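You operate a simulated robot arm through the tools that you are given. There is no shell and no other tool.

Carry out the task below with a simulated robot arm. There is one attempt and no reset: what you move stays moved.

JOB
Warm the sample mould up to the heat on the yellow card.
Fine: lid shut and clamped first; set the heat knob, switch the heater on and wait for the green lamp.

It is judged by the outcome, as a careful person would: the job done as asked, and still so three seconds after it is handed in. It fails if anything else is knocked over, pushed out of place, dropped, spilled or broken. A push-on lid holds only when it is set on centred and level and pressed home; a screw cap is set on level and turned clockwise until tight.

ROBOT AND FRAMES
A 6-joint arm with a two-finger gripper, fixed in place. Base frame: the origin is at the foot of the arm, x ahead of it, y to its left, z up. Units: cm, degrees, N and s.
With the tool pointing down near the work surface it reaches from about 36 to 86 cm from the base axis. Its first joint turns from -166.0 to 166.0 degrees. Payload 2.45 kg.
The tool frame sits at the grasp point between the pads (the TCP): z along the fingers, y along the line on which they close. The tips reach 2 cm beyond it. Largest opening 14 cm; the body of the gripper starts 16.8 cm behind the TCP.
Orientation is told as [roll, pitch, yaw] about the base's x, y, z axes, in that order, counted from this pose: with the fingers straight down and closing along the base's y, the tool's x points along the base's -x, its y along +y and its z along -z.

CONTROLS
- The arm moves only by the tool arm_command. Its argument "deltas" is a list of rows, each a list of 6 numbers: the shift along the tool's x, y, z in units of 40 mm (1.0 is 40 mm), then the turn, a rotation vector about the tool's x, y, z in units of 8 degrees (1.0 is 8 degrees). In form: [[x, y, z, ax, ay, az], ...]. A call has 1 to 20 rows; each row shifts and turns the commanded pose from where the row before left it, along the tool's axes as they then stand. "hand" is the finger opening in cm, from 0 to 14, set as the call begins (left out, the last holds). A call with a number of a shift or a turn outside -1 to 1 is refused whole. Rows are played at 5 a second. More than 5 cm and 8.6 degrees between two rows, or a gripper value outside its range, and nothing of the call is played. Where a pose cannot be reached the arm comes as near as it can. A force on the tool above 50 N (or 10 N above the force at the start of the call, whichever is more), or a blocked arm, ends the call early, and 0.2 s more pass. Each finger travels about 4.5 cm/s and halts on what it meets, pressing with about 34 N; the grip force reading is that of the motor and also rises with nothing between the fingers. The clock runs only during rows and for 0.2 s after the last one: add rows that do not move to give the fingers time. It gives the time, the measured TCP pose, the force on the tool (base axes), the opening and the grip force at its end, in the units of the frame above (readings bear some noise), with the torque about the TCP (base axes, N m) and any sound that the robot's microphone picked up, and new pictures: "pictures" is both (left out), scene, wrist or none.
- Cameras (640 x 400 px; columns grow to the right, rows downward): "scene" is fixed at [41.2, -49.65, 162.98]; the picture's right is [-0.29, 0.96, 0.00], its down [0.86, 0.26, -0.43] and it looks along [-0.41, -0.13, -0.90] (base axes); focal length 321 px, centre (320, 200). "wrist" rides on the gripper at [7.8, 1.1, -20.9] in the tool frame; the picture's right is [-0.14, 0.99, 0.00], its down [-0.92, -0.13, -0.37] and it looks along [-0.36, -0.05, 0.93] (tool axes); focal length 280 px, centre (320, 200). There is no depth. A picture from a camera that has moved, and an enlarged one, comes with that camera's place and axes in the base frame and with its lens. The place of the scene camera against the robot may be out by one fixed shift of up to 1.8 cm in any direction.
- raise_lower(by): slides the trunk up (or, below 0, down) by that many cm; the arm rides with it, the base frame stays. It gives what a move gives, with no picture.
- inspect(camera, box): a new picture of the part [left, top, right, bottom] of that camera's present view, enlarged. No time passes.
- finish_job(): hands the job in; it is judged then, once.

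Places have to be worked out from the pictures, the camera data and where the tool is seen. Open the gripper and draw the arm clear of the work before you hand the job in, unless the task says otherwise.

The tools are called after "Emit:" as a command line: name --pt "numbers of a row" for each row, then --argument value for the rest, lists and objects as JSON in quotes. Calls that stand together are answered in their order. arm_command: Moves the arm, as the interface text tells. Its arguments: {"type":"object","properties":{"deltas":{"type":"array","items":{"type":"array","items":{"type":"number"}}},"hand":{"type":"number"},"pictures":{"type":"string","enum":["both","scene","wrist","none"]}},"required":["deltas"]} The other tools are called the same way: raise_lower (by) slides the trunk up or down; inspect (camera, box) takes an enlarged picture of a part of a camera's view; finish_job () hands the job in.

At the start:

```text
clock: 0.0
tool_pos: [24.08, -39.42, 122.37]
orientation: [0.0, 0.0, 0.1]
ft_force: [-0.3, -0.4, 0.2]
wrist_torque: [0.0, 0.01, -0.02]
opening: 14.02
grip_force: 0.1
trunk travel left (down, up): [-15.0, 8.0]
```

scene: 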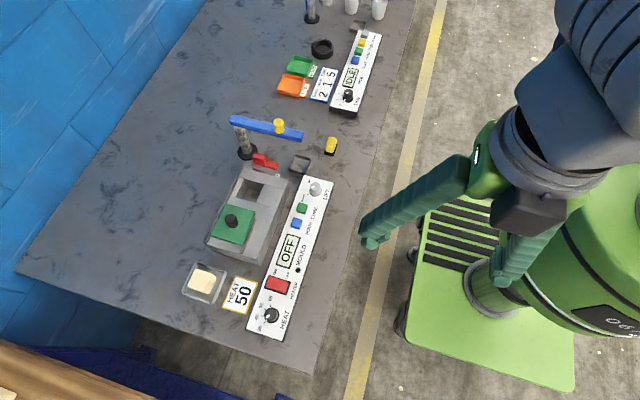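
wrist: 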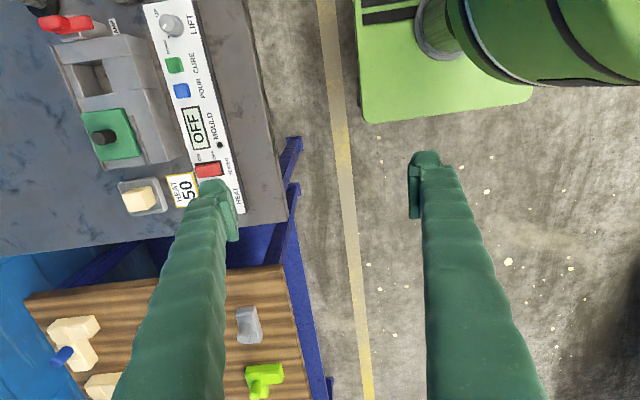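

I begin by looking closer at the mould station and its panel, as seen by the scene camera, before any move.

Emit:
inspect --camera "scene" --box '[170, 100, 350, 220]'

Emit:
inspect --camera "scene" --box '[170, 220, 350, 340]'

Emit:
inspect --camera "scene" --box '[260, 0, 420, 110]'

Emit:
inspect --camera "wrist" --box '[20, 0, 280, 220]'

```text
3.33 times, centred on (260, 160) of scene
camera zoom: at [41.2, -49.65, 162.98], right [-0.29, 0.96, 0.0], down [0.86, 0.26, -0.43], along [-0.41, -0.13, -0.9], focal length 1069 px, centre (520, 333)
```

zoom: 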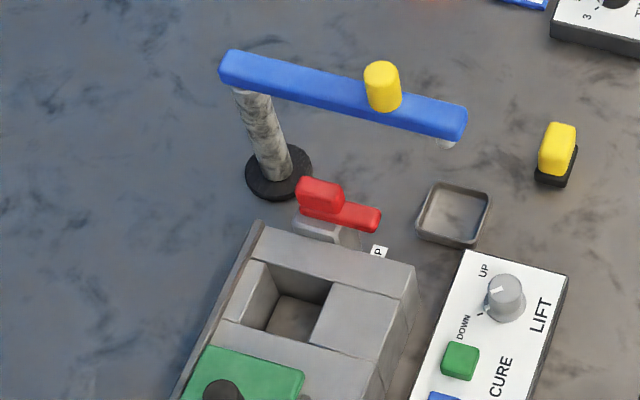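

```text
3.33 times, centred on (260, 280) of scene
camera zoom: at [41.2, -49.65, 162.98], right [-0.29, 0.96, 0.0], down [0.86, 0.26, -0.43], along [-0.41, -0.13, -0.9], focal length 1069 px, centre (520, -67)
```

zoom: 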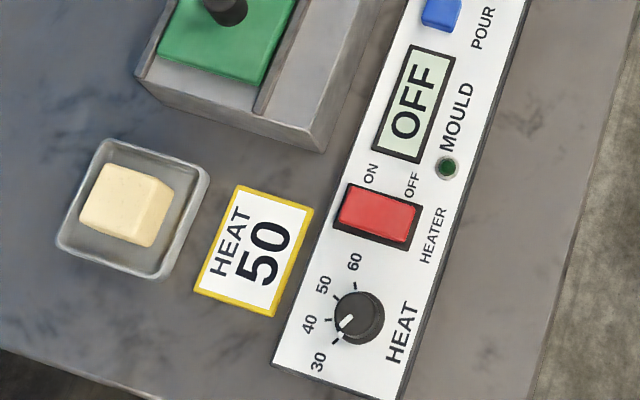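

```text
3.64 times, centred on (340, 55) of scene
camera zoom: at [41.2, -49.65, 162.98], right [-0.29, 0.96, 0.0], down [0.86, 0.26, -0.43], along [-0.41, -0.13, -0.9], focal length 1166 px, centre (247, 727)
```

zoom: 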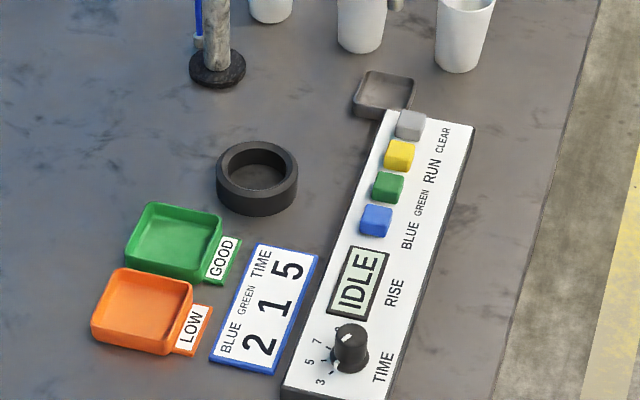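

```text
1.82 times, centred on (150, 110) of wrist
camera zoom: at [16.24, -38.3, 143.17], right [0.14, 0.99, 0.0], down [0.92, -0.13, 0.37], along [0.36, -0.05, -0.93], focal length 510 px, centre (629, 364)
```

zoom: 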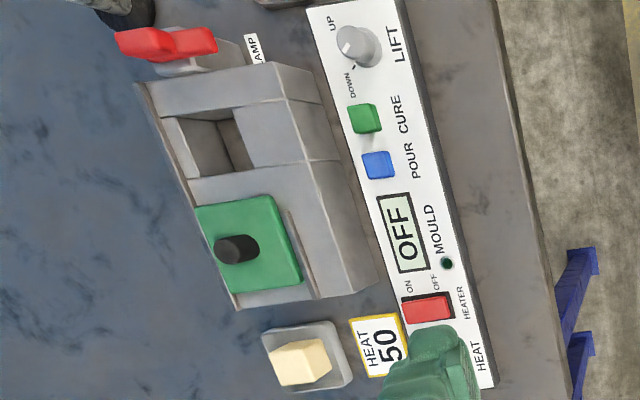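

The panel (text facing the robot, towards +y) lies around x≈29, y≈-66, z≈79 at its red heater switch. The mould has an open cavity, a green lid with a black knob parked beside it, and a red clamp lever at the far end. I move the hand high over the station to see it with the calibrated wrist camera.

Emit:
arm_command --pt "0.6 -1 0 0 0 0" --pt "0.6 -1 0 0 0 0" --pt "0.6 -1 0 0 0 0" --pt "0.6 -1 0 0 0 0" --pt "0.6 -0.5 0 0 0 0" --pt "0 0 0 0 0 0" --pictures "both"

```text
clock: 1.4
tool_pos: [12.06, -57.5, 122.51]
orientation: [0.1, 0.0, -0.1]
ft_force: [1.2, 0.1, -0.1]
wrist_torque: [0.01, 0.0, -0.02]
opening: 14.02
grip_force: 0.1
trunk travel left (down, up): [-15.0, 8.0]
camera wrist: at [4.23, -56.38, 143.33], right [0.14, 0.99, 0.0], down [0.92, -0.13, 0.37], along [0.36, -0.05, -0.93], focal length 280 px, centre (320, 200)
```

scene: 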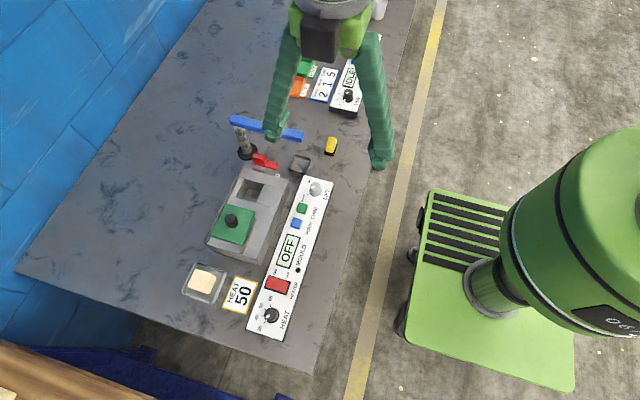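
wrist: 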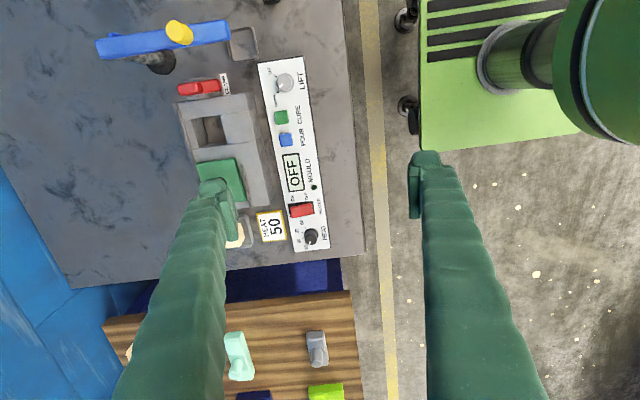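

The station is now well in view from above. I enlarge the parts to measure them.

Emit:
inspect --camera "wrist" --box '[150, 60, 310, 160]'

Emit:
inspect --camera "wrist" --box '[180, 140, 340, 260]'

Emit:
inspect --camera "wrist" --box '[80, 0, 280, 120]'

```text
4.00 times, centred on (230, 110) of wrist
camera zoom: at [4.23, -56.38, 143.33], right [0.14, 0.99, 0.0], down [0.92, -0.13, 0.37], along [0.36, -0.05, -0.93], focal length 1122 px, centre (680, 560)
```

zoom: 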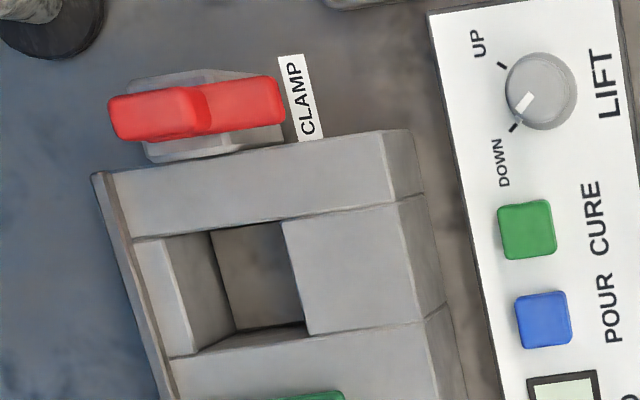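

```text
3.33 times, centred on (260, 200) of wrist
camera zoom: at [4.23, -56.38, 143.33], right [0.14, 0.99, 0.0], down [0.92, -0.13, 0.37], along [0.36, -0.05, -0.93], focal length 935 px, centre (520, 200)
```

zoom: 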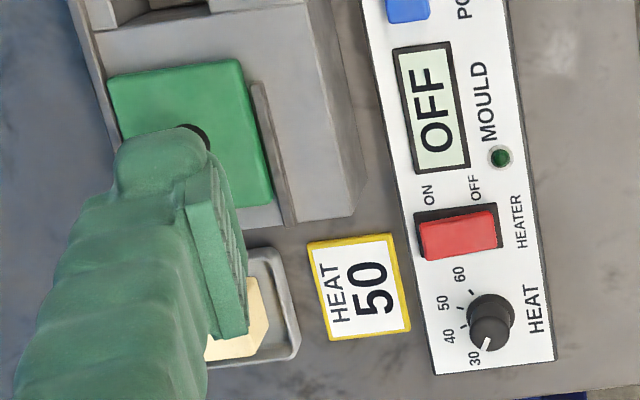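

```text
3.20 times, centred on (180, 60) of wrist
camera zoom: at [4.23, -56.38, 143.33], right [0.14, 0.99, 0.0], down [0.92, -0.13, 0.37], along [0.36, -0.05, -0.93], focal length 897 px, centre (768, 648)
```

zoom: 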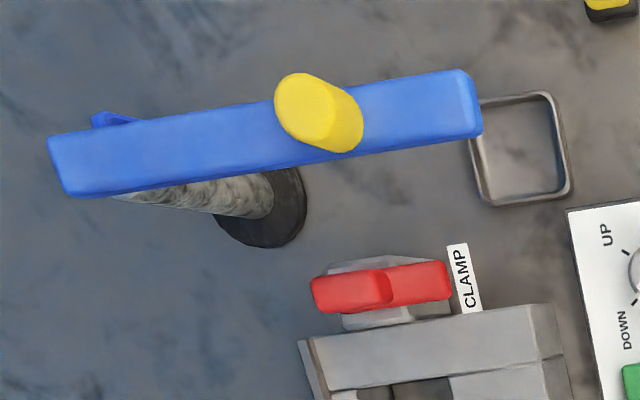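

The station is square with the base axes: clamp lever near (1,-78), cavity near (8,-78), lid knob near (19,-79), panel line at y≈-63. I move closer over the mould, staying well above the blue swing arm, to see how the lid is guided and to fix heights.

Emit:
arm_command --pt "0.2 -0.725 0.775 0 0 0" --pt "0.2 -0.725 0.775 0 0 0" --pt "0.2 -0.725 0.775 0 0 0" --pt "0.2 -0.725 0.775 0 0 0" --pt "0.2 -0.725 0.775 0 0 0" --pt "0 0 0 0 0 0" --pt "0 0 0 0 0 0" --pictures "both"

```text
clock: 3.0
tool_pos: [8.07, -71.93, 106.98]
orientation: [0.0, 0.0, 0.0]
ft_force: [0.9, -0.3, 0.2]
wrist_torque: [0.01, -0.02, 0.0]
opening: 13.97
grip_force: 0.1
trunk travel left (down, up): [-15.0, 8.0]
camera wrist: at [0.09, -70.82, 127.78], right [0.14, 0.99, 0.0], down [0.92, -0.13, 0.37], along [0.36, -0.05, -0.93], focal length 280 px, centre (320, 200)
```

scene: 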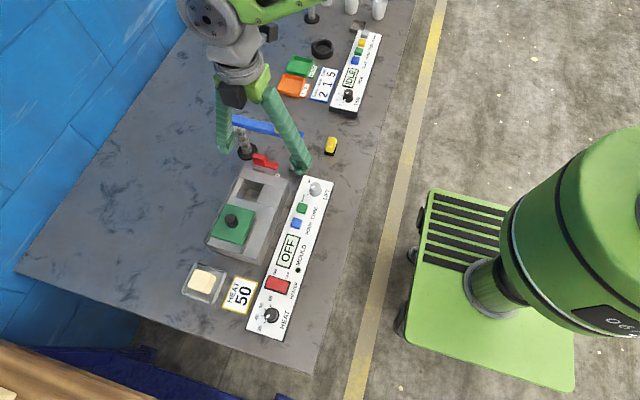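
wrist: 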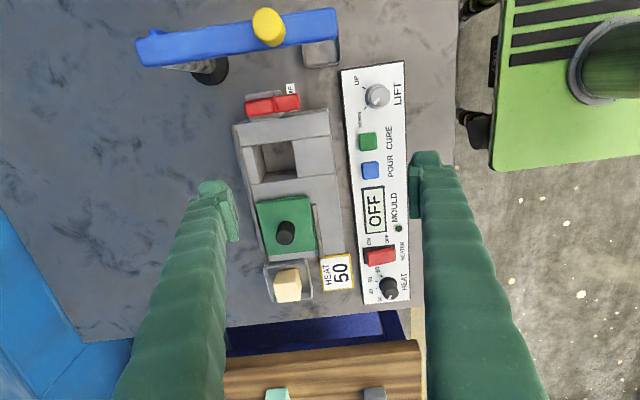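

Emit:
inspect --camera "wrist" --box '[220, 80, 360, 180]'

Emit:
inspect --camera "wrist" --box '[230, 180, 350, 260]'

Emit:
inspect --camera "wrist" --box '[340, 180, 420, 310]'

Emit:
inspect --camera "wrist" --box '[220, 70, 340, 130]'

```text
4.00 times, centred on (290, 130) of wrist
camera zoom: at [0.09, -70.82, 127.78], right [0.14, 0.99, 0.0], down [0.92, -0.13, 0.37], along [0.36, -0.05, -0.93], focal length 1122 px, centre (440, 480)
```

zoom: 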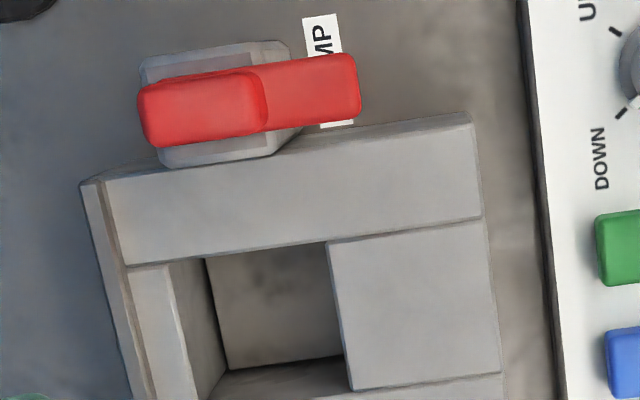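

```text
5.00 times, centred on (290, 220) of wrist
camera zoom: at [0.09, -70.82, 127.78], right [0.14, 0.99, 0.0], down [0.92, -0.13, 0.37], along [0.36, -0.05, -0.93], focal length 1402 px, centre (470, 100)
```

zoom: 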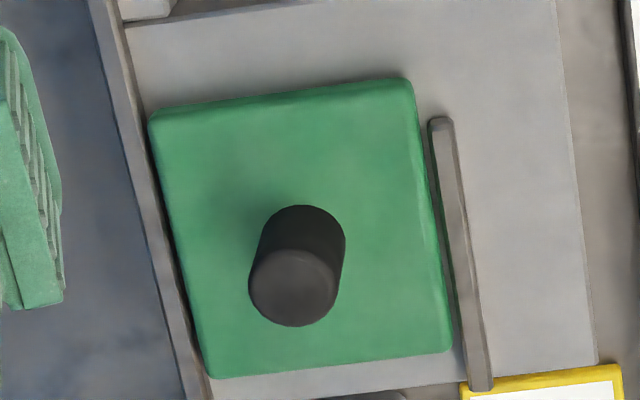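

```text
3.08 times, centred on (380, 245) of wrist
camera zoom: at [0.09, -70.82, 127.78], right [0.14, 0.99, 0.0], down [0.92, -0.13, 0.37], along [0.36, -0.05, -0.93], focal length 863 px, centre (135, 62)
```

zoom: 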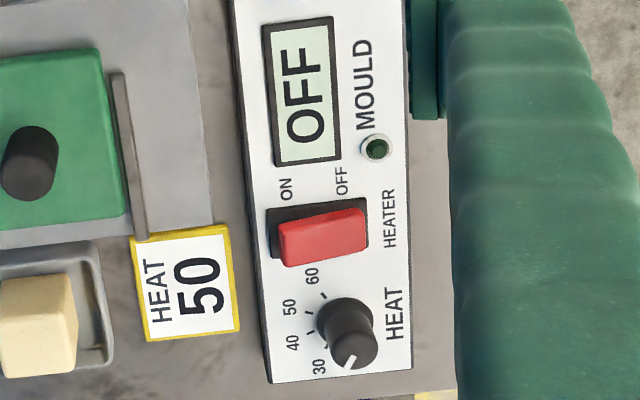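

```text
5.33 times, centred on (280, 100) of wrist
camera zoom: at [0.09, -70.82, 127.78], right [0.14, 0.99, 0.0], down [0.92, -0.13, 0.37], along [0.36, -0.05, -0.93], focal length 1495 px, centre (533, 733)
```

zoom: 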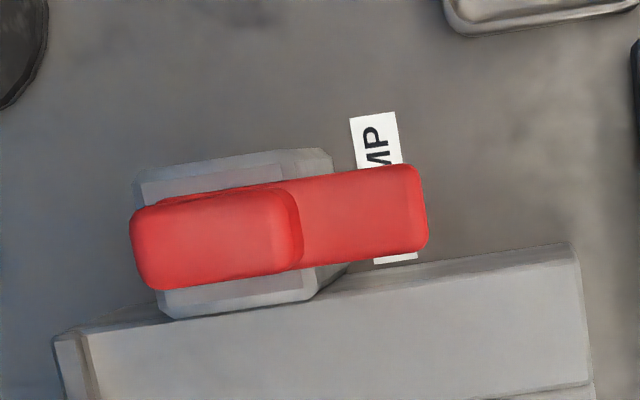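

The lid rests on the mould top and slides along x beside a full-length far rail. The clamp seems to be a red swing lever on a pivot at about (1,-78). I turn the hand to yaw -90 and tilt it to see the clamp and lid from the side, robot-side, before touching anything.

Emit:
arm_command --pt "0 0 0 0 0 1" --pt "0 0 0 0 0 1" --pt "0 0 0 0 0 1" --pt "0 0 0 0 0 1" --pt "0 0 0 0 0 1" --pt "0 0 0 0 0 1" --pt "0 0 0 0 0 1" --pt "0 0 0 0 0 1" --pt "0 0 0 0 0 1" --pt "0 0 0 0 0 1" --pt "0 0 0 0 0 1" --pt "0.3 -0.1 0 0 0 0.25" --pt "0.5 -0.2 0 0 -1 0" --pt "0.5 -0.2 0 0 -1 0" --pt "0.5 0 0.3 0 -1 0" --pt "0 0 0.5 0 -0.75 0" --pt "0 0 0 0 0 0" --pictures "both"

```text
clock: 6.6
tool_pos: [6.02, -65.93, 103.03]
orientation: [0.0, -29.9, -90.1]
ft_force: [-0.4, -0.8, 0.3]
wrist_torque: [0.01, 0.03, 0.0]
opening: 14.01
grip_force: 0.0
trunk travel left (down, up): [-15.0, 8.0]
camera wrist: at [7.04, -48.76, 117.16], right [0.99, -0.12, 0.07], down [-0.13, -0.61, 0.78], along [-0.05, -0.78, -0.62], focal length 280 px, centre (320, 200)
```

scene: 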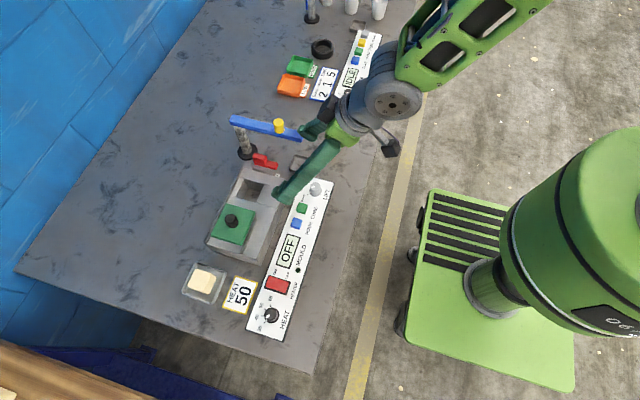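
wrist: 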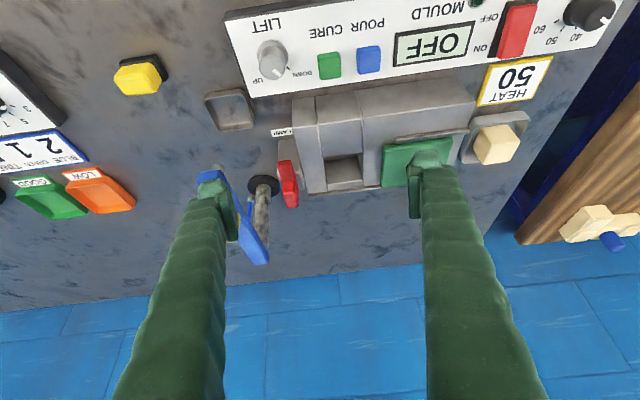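

Emit:
inspect --camera "wrist" --box '[230, 130, 330, 210]'

Emit:
inspect --camera "wrist" --box '[280, 70, 480, 200]'

Emit:
inspect --camera "wrist" --box '[460, 0, 640, 70]'

```text
5.00 times, centred on (280, 170) of wrist
camera zoom: at [7.04, -48.76, 117.16], right [0.99, -0.12, 0.07], down [-0.13, -0.61, 0.78], along [-0.05, -0.78, -0.62], focal length 1402 px, centre (520, 350)
```

zoom: 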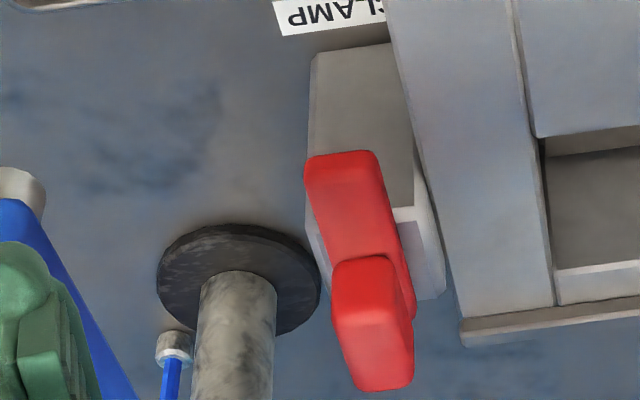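

```text
3.08 times, centred on (380, 135) of wrist
camera zoom: at [7.04, -48.76, 117.16], right [0.99, -0.12, 0.07], down [-0.13, -0.61, 0.78], along [-0.05, -0.78, -0.62], focal length 863 px, centre (135, 400)
```

zoom: 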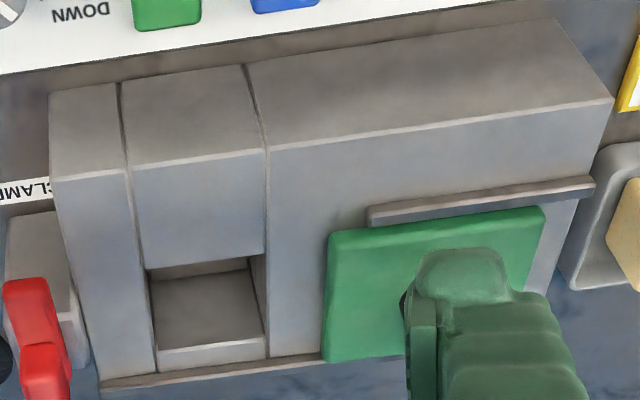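

```text
3.56 times, centred on (550, 35) of wrist
camera zoom: at [7.04, -48.76, 117.16], right [0.99, -0.12, 0.07], down [-0.13, -0.61, 0.78], along [-0.05, -0.78, -0.62], focal length 997 px, centre (-498, 787)
```

zoom: 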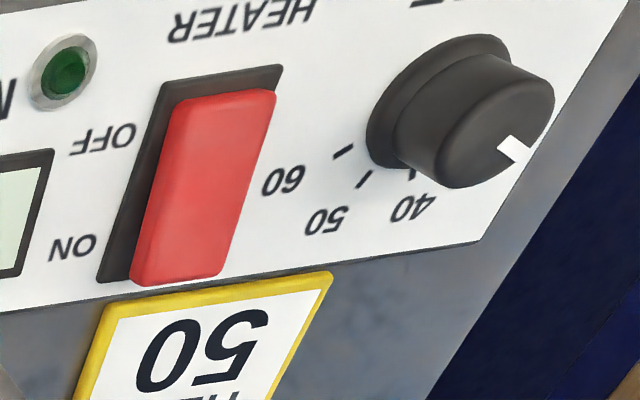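

The side view shows it clearly: the clamp is a swing lever. It has a raised red hub block (top z≈93.5) over the pivot at about (0.95,-78), and a lower bar (z≈90.3–91.4) now pointing +y, which would lie on the lid top (z≈90.3) when turned to +x. The heater rocker is now pressed on its OFF side. I straighten the hand and go above the lid knob (≈18.6,-78.6).

Emit:
arm_command --pt "0 0 0 0 1 0" --pt "0 0 0 0 1 0" --pt "0 0 0 0 1 0" --pt "0 0 0 0 0.74 0" --pt "-0.635 0.63 0.1 0 0 0" --pt "-0.635 0.63 0.1 0 0 0" --pt "-0.635 0.63 0.1 0 0 0" --pt "-0.635 0.63 0.1 0 0 0" --pt "-0.635 0.63 0.1 0 0 0" --pt "0 0 0 0 0 0" --pt "0 0 0 0 0 0" --hand 7 --pictures "both"

```text
clock: 9.0
tool_pos: [18.73, -78.51, 101.23]
orientation: [0.0, -0.1, -90.0]
ft_force: [-0.9, -0.7, 0.1]
wrist_torque: [0.02, 0.0, 0.01]
opening: 7.0
grip_force: 0.0
trunk travel left (down, up): [-15.0, 8.0]
camera wrist: at [19.78, -70.74, 121.98], right [0.99, -0.14, 0.0], down [-0.13, -0.92, 0.37], along [-0.05, -0.37, -0.93], focal length 280 px, centre (320, 200)
```

scene: 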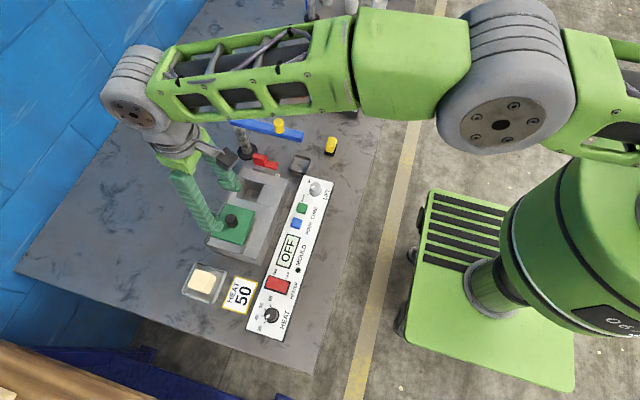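
wrist: 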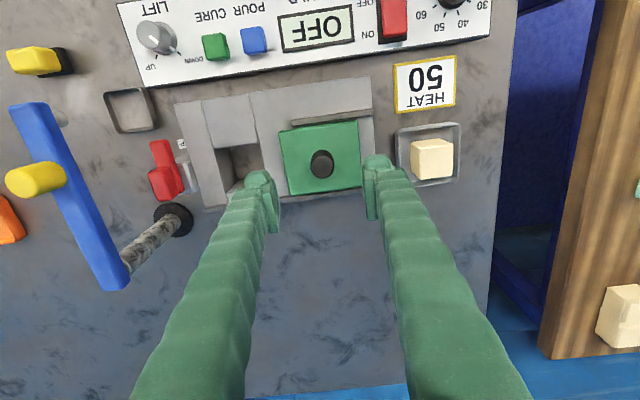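

The knob sits centred between the fingers. I enlarge once to refine its place before descending.

Emit:
inspect --camera "wrist" --box '[260, 110, 400, 200]'

```text
4.44 times, centred on (330, 155) of wrist
camera zoom: at [19.78, -70.74, 121.98], right [0.99, -0.14, 0.0], down [-0.13, -0.92, 0.37], along [-0.05, -0.37, -0.93], focal length 1246 px, centre (276, 400)
```

zoom: 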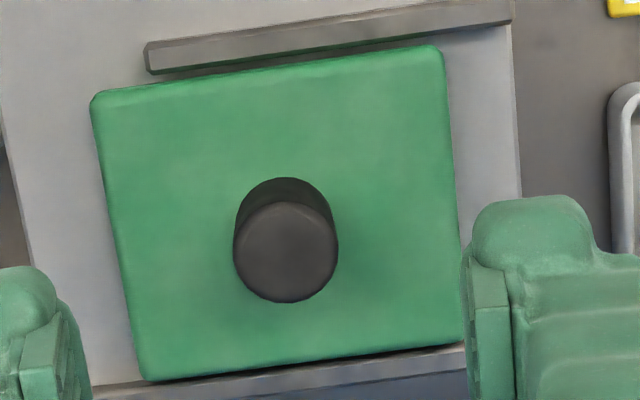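

Knob top centre ≈(18.85,-78.7,92.4), 2.5 cm across; lid top ≈90.1. I descend so that the fingertips stop about 0.8 cm above the lid.

Emit:
arm_command --pt "-0.04 0.03 0.5 0 0 0" --pt "0 0 0.5 0 0 0" --pt "0 0 0.5 0 0 0" --pt "0 0 0.25 0 0 0" --pt "0 0 0.25 0 0 0" --pt "0 0 0 0 0 0" --pt "0 0 0 0 0 0" --hand 7 --pictures "both"

```text
clock: 10.6
tool_pos: [18.84, -78.77, 93.13]
orientation: [0.0, -0.2, -90.0]
ft_force: [-0.1, 0.1, 0.0]
wrist_torque: [0.02, -0.02, -0.03]
opening: 6.99
grip_force: 0.0
trunk travel left (down, up): [-15.0, 8.0]
camera wrist: at [19.83, -70.98, 113.9], right [0.99, -0.14, 0.0], down [-0.13, -0.92, 0.37], along [-0.05, -0.37, -0.93], focal length 280 px, centre (320, 200)
```

scene: 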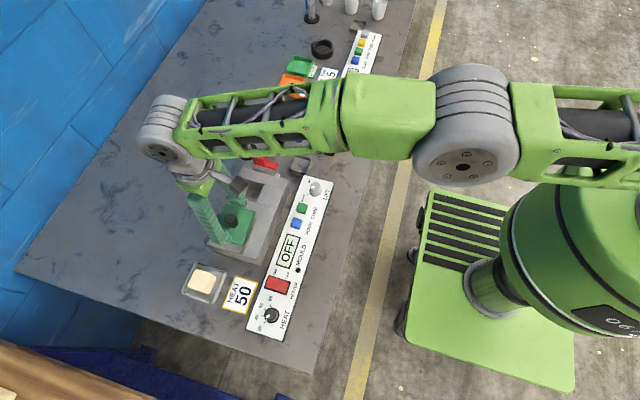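
wrist: 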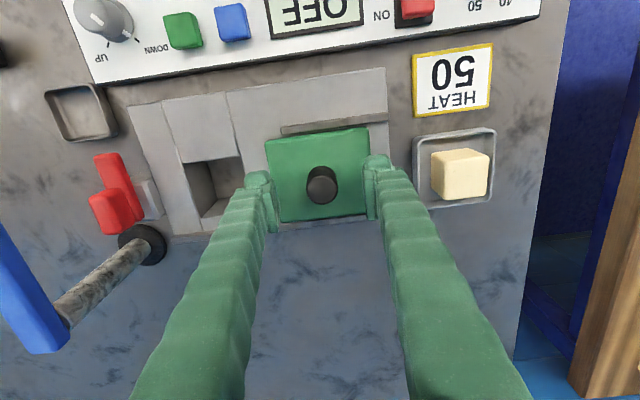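

No contact yet; I go 0.4 cm lower and close on the knob, giving the fingers time.

Emit:
arm_command --pt "0 0 0.1 0 0 0" --pt "0 0 0 0 0 0" --hand 7 --pictures "none"

Emit:
arm_command --pt "0 0 0 0 0 0" --pt "0 0 0 0 0 0" --pt "0 0 0 0 0 0" --pt "0 0 0 0 0 0" --pt "0 0 0 0 0 0" --hand 1.5 --pictures "wrist"

```text
clock: 11.2
tool_pos: [18.87, -78.66, 92.81]
orientation: [-0.1, -0.1, -90.0]
ft_force: [0.2, 0.2, -0.3]
wrist_torque: [-0.02, -0.01, 0.01]
opening: 6.99
grip_force: 0.0
trunk travel left (down, up): [-15.0, 8.0]
```

```text
clock: 12.4
tool_pos: [18.86, -78.67, 92.63]
orientation: [0.0, -0.1, -89.9]
ft_force: [2.3, 0.2, -0.6]
wrist_torque: [-0.02, -0.08, 0.01]
opening: 2.44
grip_force: 45.3
trunk travel left (down, up): [-15.0, 8.0]
camera wrist: at [19.86, -70.95, 113.48], right [0.99, -0.14, 0.0], down [-0.13, -0.92, 0.37], along [-0.05, -0.37, -0.93], focal length 280 px, centre (320, 200)
```

wrist: 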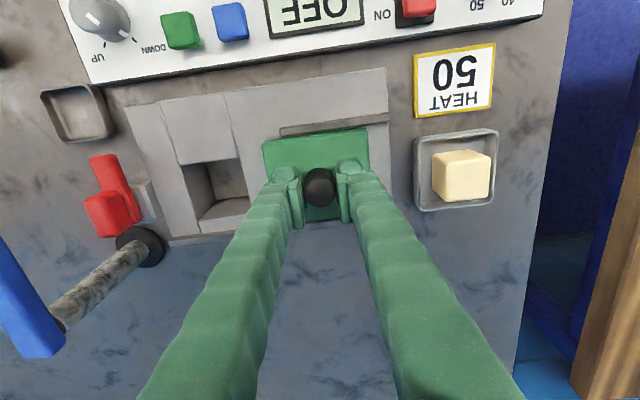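

The knob is held (opening 2.44). I slide the lid 6 cm towards -x, keeping level, and check the force.

Emit:
arm_command --pt "0 -0.15 0 0 0 0" --pt "0 -0.25 0 0 0 0" --pt "0 -0.25 0 0 0 0" --pt "0 -0.25 0 0 0 0" --pt "0 -0.25 0 0 0 0" --pt "0 -0.25 0 0 0 0" --pt "0 -0.1 0 0 0 0" --pt "0 0 0 0 0 0" --pictures "both"

```text
clock: 14.2
tool_pos: [12.69, -78.7, 92.72]
orientation: [0.0, -0.2, -90.0]
ft_force: [1.1, -1.3, -0.3]
wrist_torque: [-0.44, 0.0, 0.0]
opening: 2.47
grip_force: 44.9
trunk travel left (down, up): [-15.0, 8.0]
camera wrist: at [13.77, -70.93, 113.47], right [0.99, -0.14, 0.0], down [-0.13, -0.92, 0.37], along [-0.05, -0.37, -0.93], focal length 280 px, centre (320, 200)
```

scene: 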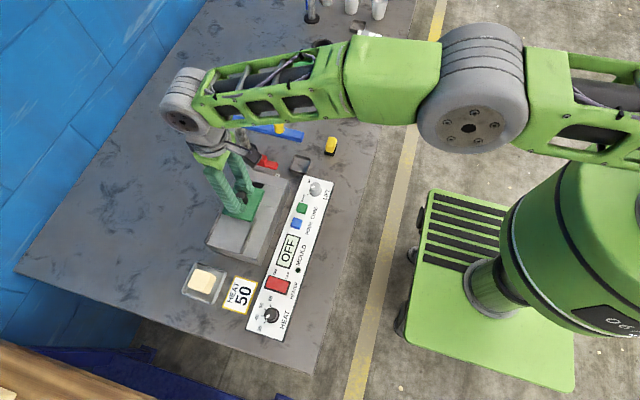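
wrist: 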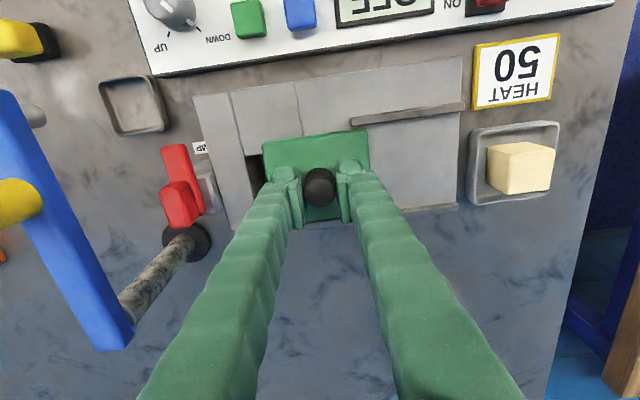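

The lid slides freely. I enlarge this view to measure how much of the cavity is still open relative to the lid edge.

Emit:
inspect --camera "wrist" --box '[180, 70, 380, 240]'

Emit:
inspect --camera "scene" --box '[190, 130, 330, 270]'

```text
2.35 times, centred on (280, 155) of wrist
camera zoom: at [13.77, -70.93, 113.47], right [0.99, -0.14, 0.0], down [-0.13, -0.92, 0.37], along [-0.05, -0.37, -0.93], focal length 660 px, centre (414, 306)
```

zoom: 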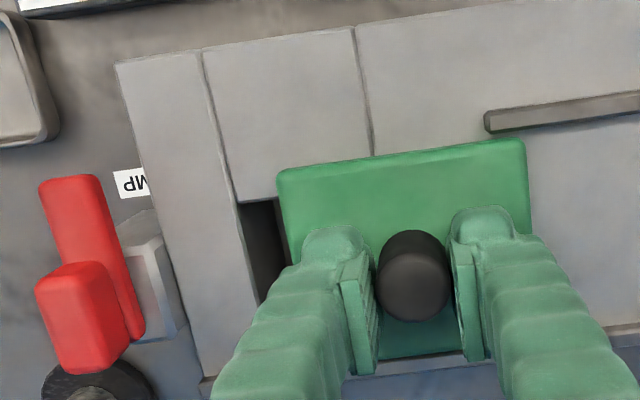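

```text
2.86 times, centred on (260, 200) of scene
camera zoom: at [41.2, -49.65, 162.98], right [-0.29, 0.96, 0.0], down [0.86, 0.26, -0.43], along [-0.41, -0.13, -0.9], focal length 916 px, centre (491, 200)
```

zoom: 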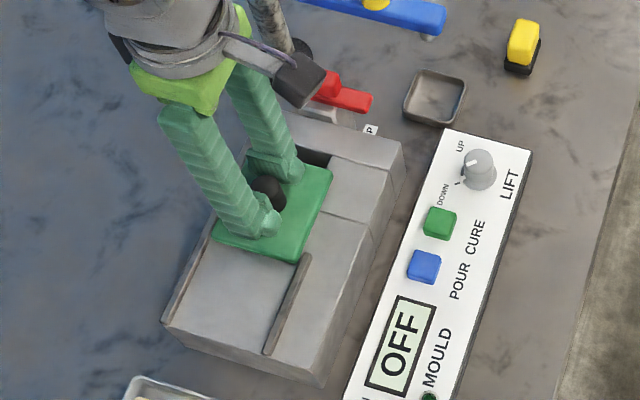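

The cavity spans x≈6.3–11.8 (centre ≈8.9), and the lid now covers 8.5–17.2. I slide about 3.4 cm more, then check.

Emit:
arm_command --pt "0 -0.15 0 0 0 0" --pt "0 -0.25 0 0 0 0" --pt "0 -0.2 0 0 0 0" --pt "0 -0.15 0 0 0 0" --pt "0 -0.1 0 0 0 0" --pt "0 0 0 0 0 0" --pictures "both"

```text
clock: 15.6
tool_pos: [9.29, -78.7, 92.73]
orientation: [0.0, 0.0, -90.0]
ft_force: [-3.4, 2.2, -5.1]
wrist_torque: [0.11, 0.05, 0.02]
opening: 2.47
grip_force: 45.0
trunk travel left (down, up): [-15.0, 8.0]
camera wrist: at [10.38, -70.99, 113.49], right [0.99, -0.14, 0.0], down [-0.13, -0.92, 0.37], along [-0.05, -0.36, -0.93], focal length 280 px, centre (320, 200)
```

scene: 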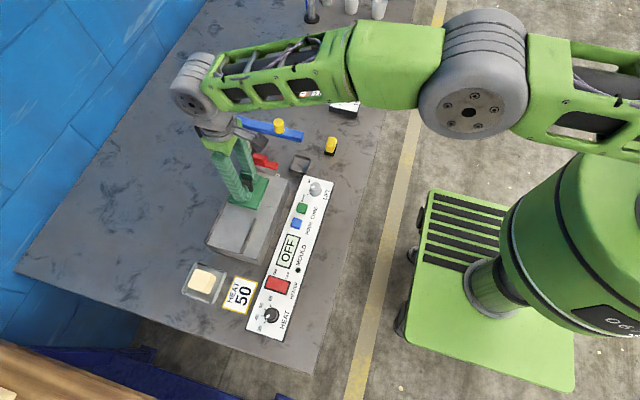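
wrist: 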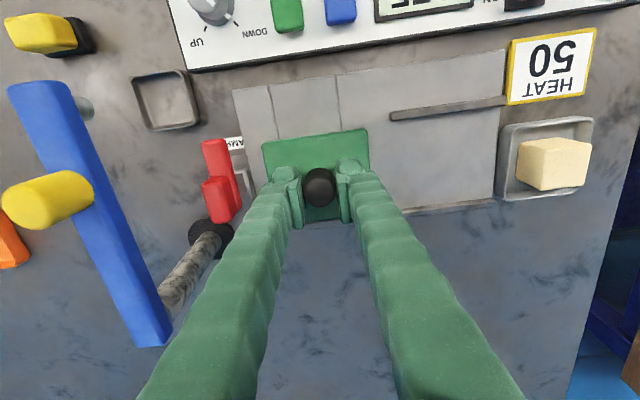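

The lid covers the cavity almost symmetrically now. I go on in 1–2 mm steps to x≈8.85, watching for a stop.

Emit:
arm_command --pt "0 -0.06 0 0 0 0" --pt "0 -0.05 0 0 0 0" --pt "0 0 0 0 0 0" --pictures "wrist"

Emit:
inspect --camera "wrist" --box '[210, 80, 410, 220]'

```text
clock: 16.4
tool_pos: [8.99, -78.71, 92.61]
orientation: [0.1, -0.1, -89.9]
ft_force: [0.1, 4.2, -0.5]
wrist_torque: [0.33, -0.09, 0.04]
opening: 2.45
grip_force: 44.3
trunk travel left (down, up): [-15.0, 8.0]
camera wrist: at [10.03, -70.95, 113.48], right [0.99, -0.14, 0.0], down [-0.13, -0.92, 0.37], along [-0.05, -0.37, -0.93], focal length 280 px, centre (320, 200)
```

wrist: 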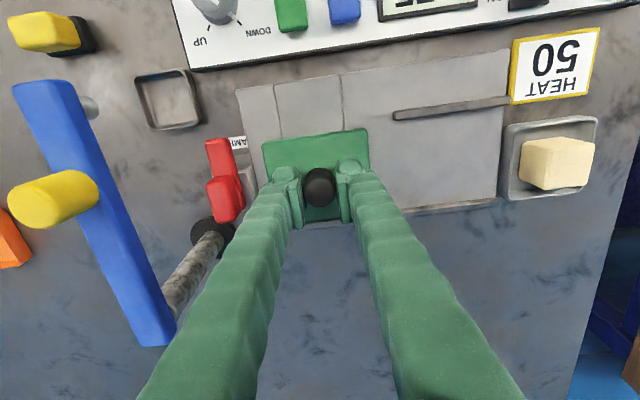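

```text
2.86 times, centred on (310, 150) of wrist
camera zoom: at [10.03, -70.95, 113.48], right [0.99, -0.14, 0.0], down [-0.13, -0.92, 0.37], along [-0.05, -0.37, -0.93], focal length 801 px, centre (349, 343)
```

zoom: 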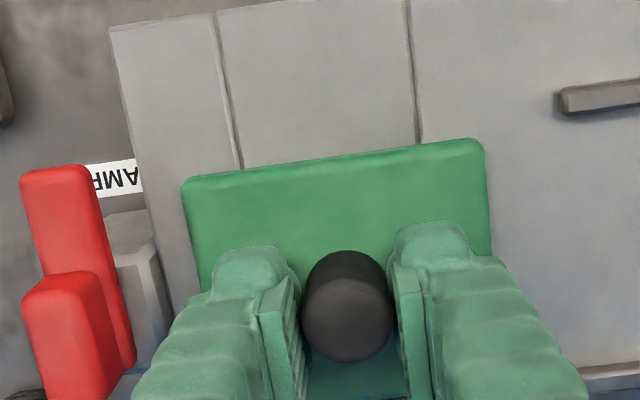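

Lid and cavity seams are symmetric to about 1 mm (lid centre ≈9.08, cavity ≈9.0). I nudge 1 mm more and then release the knob, opening the fingers only moderately.

Emit:
arm_command --pt "0 -0.03 0 0 0 0" --pt "0 0 0 0 0 0" --pictures "none"

Emit:
arm_command --pt "0 0 0 0 0 0" --pt "0 0 0 0 0 0" --pt "0 0 0 0 0 0" --pt "0 0 -0.25 0 0 0" --pt "0 0 -0.5 0 0 0" --pt "0 0 -0.5 0 0 0" --pt "0 0 -0.5 0 0 0" --pt "0 0 -0.25 0 0 0" --pt "0 0 0 0 0 0" --hand 5 --pictures "both"

Emit:
inspect --camera "wrist" --box '[180, 80, 420, 230]'

```text
clock: 17.0
tool_pos: [8.9, -78.7, 92.65]
orientation: [0.1, -0.1, -90.0]
ft_force: [6.4, 4.0, -2.7]
wrist_torque: [-0.01, -0.09, 0.0]
opening: 2.47
grip_force: 45.5
trunk travel left (down, up): [-15.0, 8.0]
```

```text
clock: 19.0
tool_pos: [8.95, -78.73, 100.67]
orientation: [0.0, 0.0, -90.0]
ft_force: [-0.4, -0.7, 0.2]
wrist_torque: [0.02, -0.02, -0.02]
opening: 5.0
grip_force: 0.0
trunk travel left (down, up): [-15.0, 8.0]
camera wrist: at [9.95, -70.88, 121.4], right [0.99, -0.14, 0.0], down [-0.13, -0.92, 0.37], along [-0.05, -0.37, -0.93], focal length 280 px, centre (320, 200)
```

scene: 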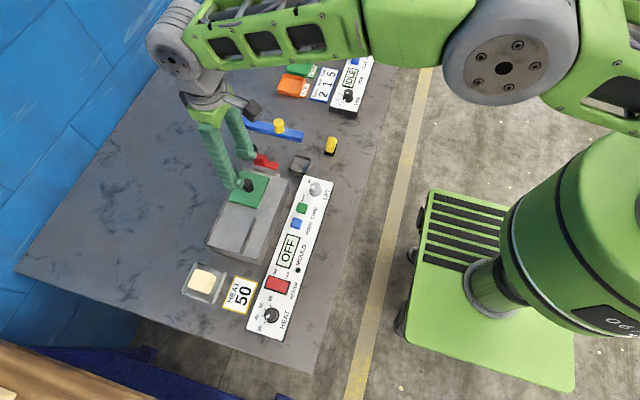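
wrist: 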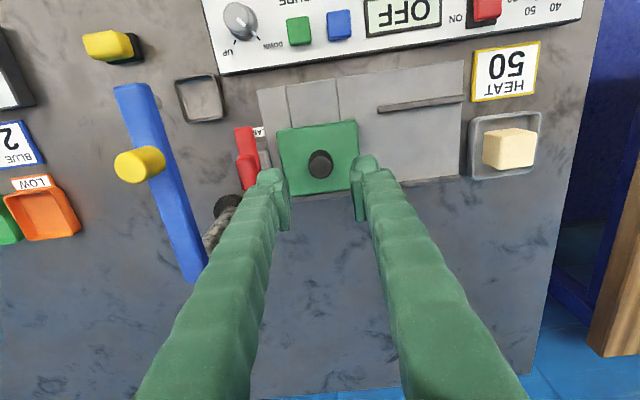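

```text
2.67 times, centred on (300, 155) of wrist
camera zoom: at [9.95, -70.88, 121.4], right [0.99, -0.14, 0.0], down [-0.13, -0.92, 0.37], along [-0.05, -0.37, -0.93], focal length 748 px, centre (373, 320)
```

zoom: 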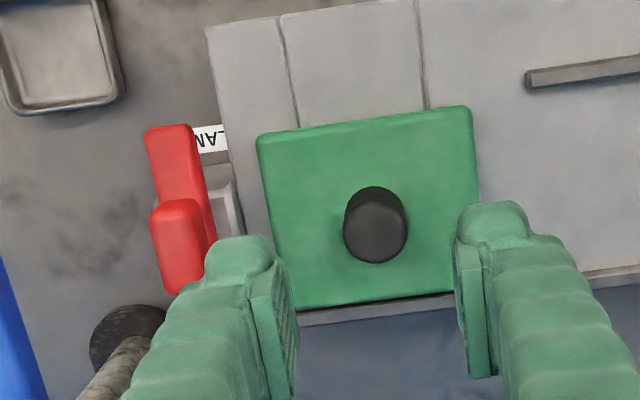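

The lid is centred over the cavity and free of the hand. Next I go above the red clamp hub, staying high (z≈101) because of the yellow pin on the blue arm (top z≈100 at x≈-6, y≈-75).

Emit:
arm_command --pt "0.05 -0.5 -0.2 0 0 0" --pt "0.05 -0.5 -0.1 0 0 0" --pt "0.05 -0.5 0 0 0 0" --pt "0.05 -0.5 0 0 0 0" --pt "0 0 0 0 0 0" --pt "0 0 0 0 0 0" --hand 4.5 --pictures "both"

Emit:
inspect --camera "wrist" --box '[250, 100, 410, 210]'

```text
clock: 20.4
tool_pos: [0.7, -77.79, 101.73]
orientation: [0.0, -0.1, -90.0]
ft_force: [0.1, 0.3, -0.1]
wrist_torque: [-0.01, 0.02, -0.02]
opening: 4.49
grip_force: 0.1
trunk travel left (down, up): [-15.0, 8.0]
camera wrist: at [1.78, -70.03, 122.57], right [0.99, -0.14, 0.0], down [-0.13, -0.92, 0.37], along [-0.05, -0.37, -0.93], focal length 280 px, centre (320, 200)
```

scene: 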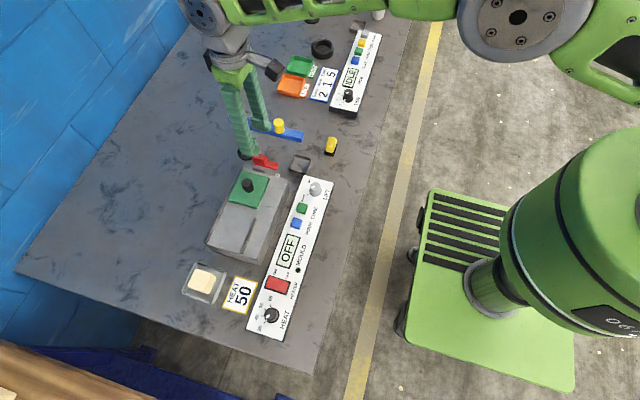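
wrist: 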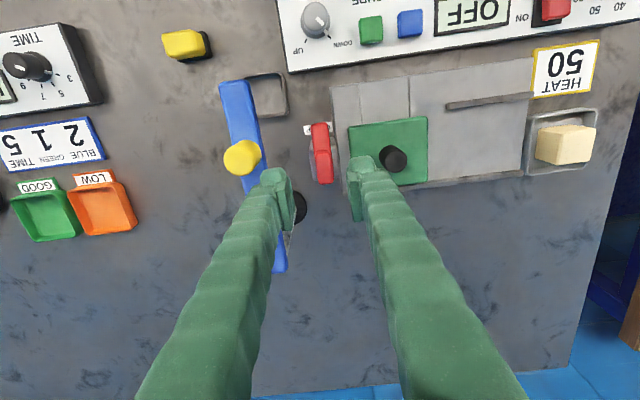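

```text
3.64 times, centred on (330, 155) of wrist
camera zoom: at [1.78, -70.03, 122.57], right [0.99, -0.14, 0.0], down [-0.13, -0.92, 0.37], along [-0.05, -0.37, -0.93], focal length 1020 px, centre (284, 364)
```

zoom: 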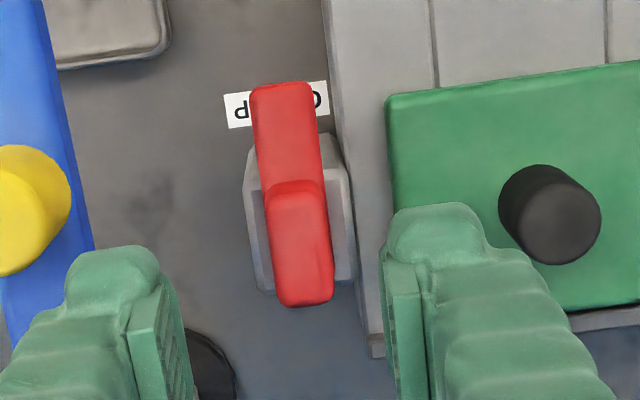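

The hub block top is centred at about (1.25,-78.0), 1.6 cm wide and 3 cm long; the blue arm edge is at x≈-3.9, clear of the fingers. I descend with a narrow opening so the fingers straddle the hub with tips around z 91.4.

Emit:
arm_command --pt "-0.05 0.14 0.3 0 0 0" --pt "0 0 0.5 0 0 0" --pt "0 0 0.5 0 0 0" --pt "0 0 0.4 0 0 0" --pt "0 0 0.2 0 0 0" --pt "0 0 0 0 0 0" --pt "0 0 0 0 0 0" --hand 3.4 --pictures "both"

Emit:
inspect --camera "wrist" --box '[250, 110, 410, 220]'

```text
clock: 22.0
tool_pos: [1.37, -78.17, 94.21]
orientation: [-0.1, -0.1, -90.0]
ft_force: [0.0, 0.7, -0.5]
wrist_torque: [0.0, 0.0, -0.02]
opening: 3.41
grip_force: 0.0
trunk travel left (down, up): [-15.0, 8.0]
camera wrist: at [2.33, -70.39, 115.1], right [0.99, -0.14, 0.0], down [-0.13, -0.92, 0.37], along [-0.05, -0.37, -0.93], focal length 280 px, centre (320, 200)
```

scene: 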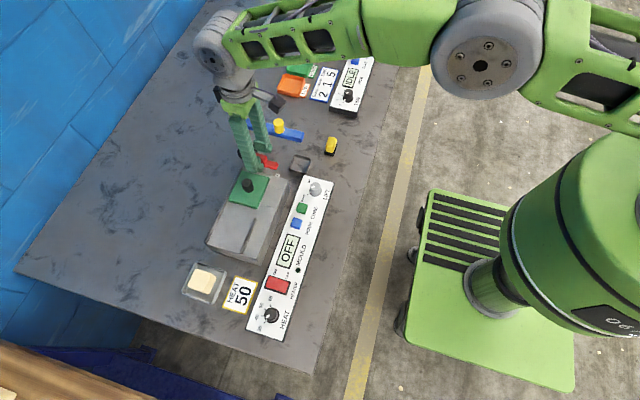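
wrist: 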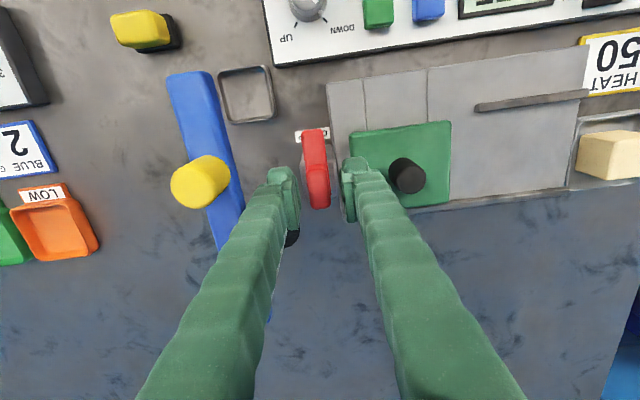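

```text
3.64 times, centred on (330, 165) of wrist
camera zoom: at [2.33, -70.39, 115.1], right [0.99, -0.14, 0.0], down [-0.13, -0.92, 0.37], along [-0.05, -0.37, -0.93], focal length 1020 px, centre (284, 327)
```

zoom: 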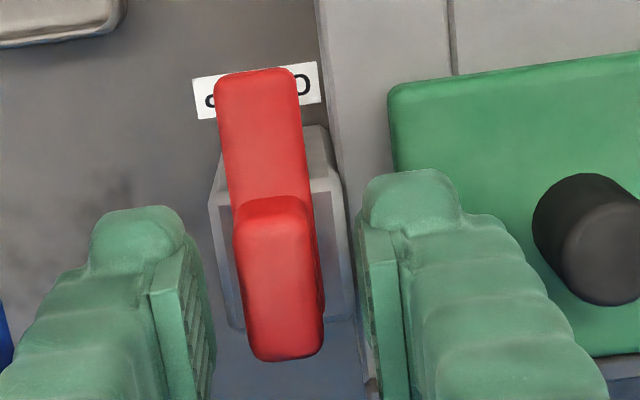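

Hub centre is ≈(1.2,-77.9); I correct by 1–2 mm, lower 0.8 cm and close on it.

Emit:
arm_command --pt "0.05 -0.04 0.1 0 0 0" --pt "0 0 0.1 0 0 0" --pt "0 0 0 0 0 0" --pt "0 0 0 0 0 0" --hand 3.4 --pictures "none"

Emit:
arm_command --pt "0 0 0 0 0 0" --pt "0 0 0 0 0 0" --pt "0 0 0 0 0 0" --pt "0 0 0 0 0 0" --hand 0.5 --pictures "wrist"

```text
clock: 23.0
tool_pos: [1.18, -77.95, 93.52]
orientation: [0.0, -0.1, -90.0]
ft_force: [0.6, -1.0, 0.4]
wrist_torque: [-0.02, -0.01, -0.03]
opening: 3.41
grip_force: 0.0
trunk travel left (down, up): [-15.0, 8.0]
```

```text
clock: 24.0
tool_pos: [1.32, -77.98, 93.6]
orientation: [0.0, -0.1, -90.0]
ft_force: [0.6, -0.3, 0.0]
wrist_torque: [-0.01, -0.01, -0.01]
opening: 1.69
grip_force: 42.8
trunk travel left (down, up): [-15.0, 8.0]
camera wrist: at [2.23, -70.22, 114.32], right [0.99, -0.14, 0.0], down [-0.13, -0.92, 0.37], along [-0.05, -0.37, -0.93], focal length 280 px, centre (320, 200)
```

wrist: 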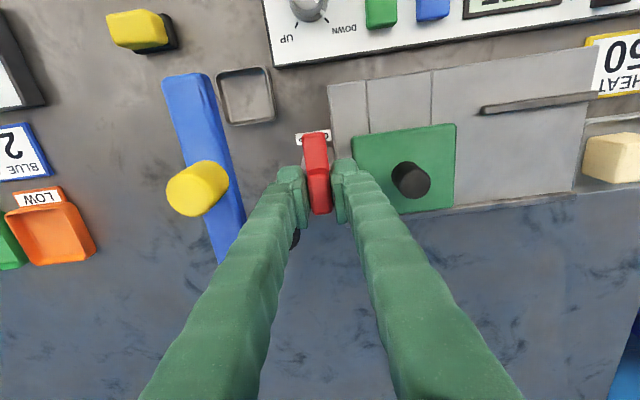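

The hub is gripped (1.69 cm). I turn it clockwise (seen from above) by 16° first to check that it swings as expected.

Emit:
arm_command --pt "0 0 0 0 0 0.5" --pt "0 0 0 0 0 0.5" --pt "0 0 0 0 0 0.5" --pt "0 0 0 0 0 0.5" --pt "0 0 0 0 0 0" --pictures "both"

Emit:
inspect --camera "wrist" --box '[250, 110, 410, 220]'

```text
clock: 25.2
tool_pos: [1.36, -78.02, 93.65]
orientation: [0.1, -0.1, -106.1]
ft_force: [7.0, 0.4, 2.8]
wrist_torque: [0.05, -0.07, 0.04]
opening: 1.7
grip_force: 43.4
trunk travel left (down, up): [-15.0, 8.0]
camera wrist: at [4.48, -70.83, 114.32], right [0.91, -0.41, 0.0], down [-0.38, -0.85, 0.37], along [-0.15, -0.34, -0.93], focal length 280 px, centre (320, 200)
```

scene: 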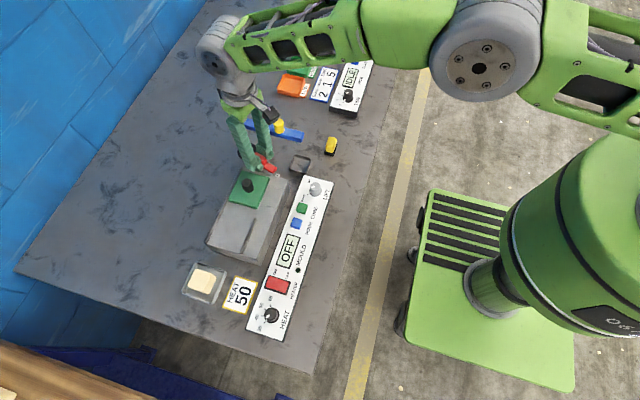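
wrist: 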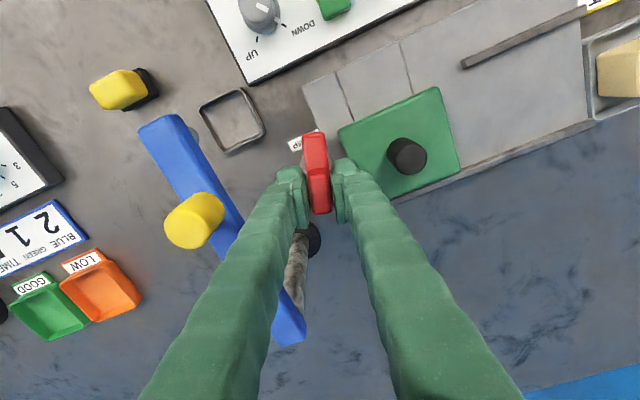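

```text
3.64 times, centred on (330, 165) of wrist
camera zoom: at [4.48, -70.83, 114.32], right [0.91, -0.41, 0.0], down [-0.38, -0.85, 0.37], along [-0.15, -0.34, -0.93], focal length 1020 px, centre (284, 327)
```

zoom: 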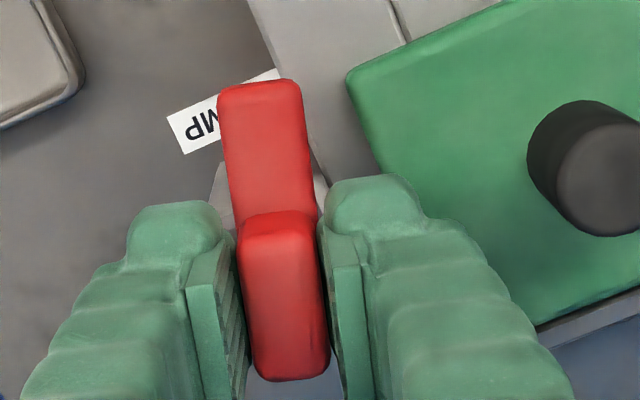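

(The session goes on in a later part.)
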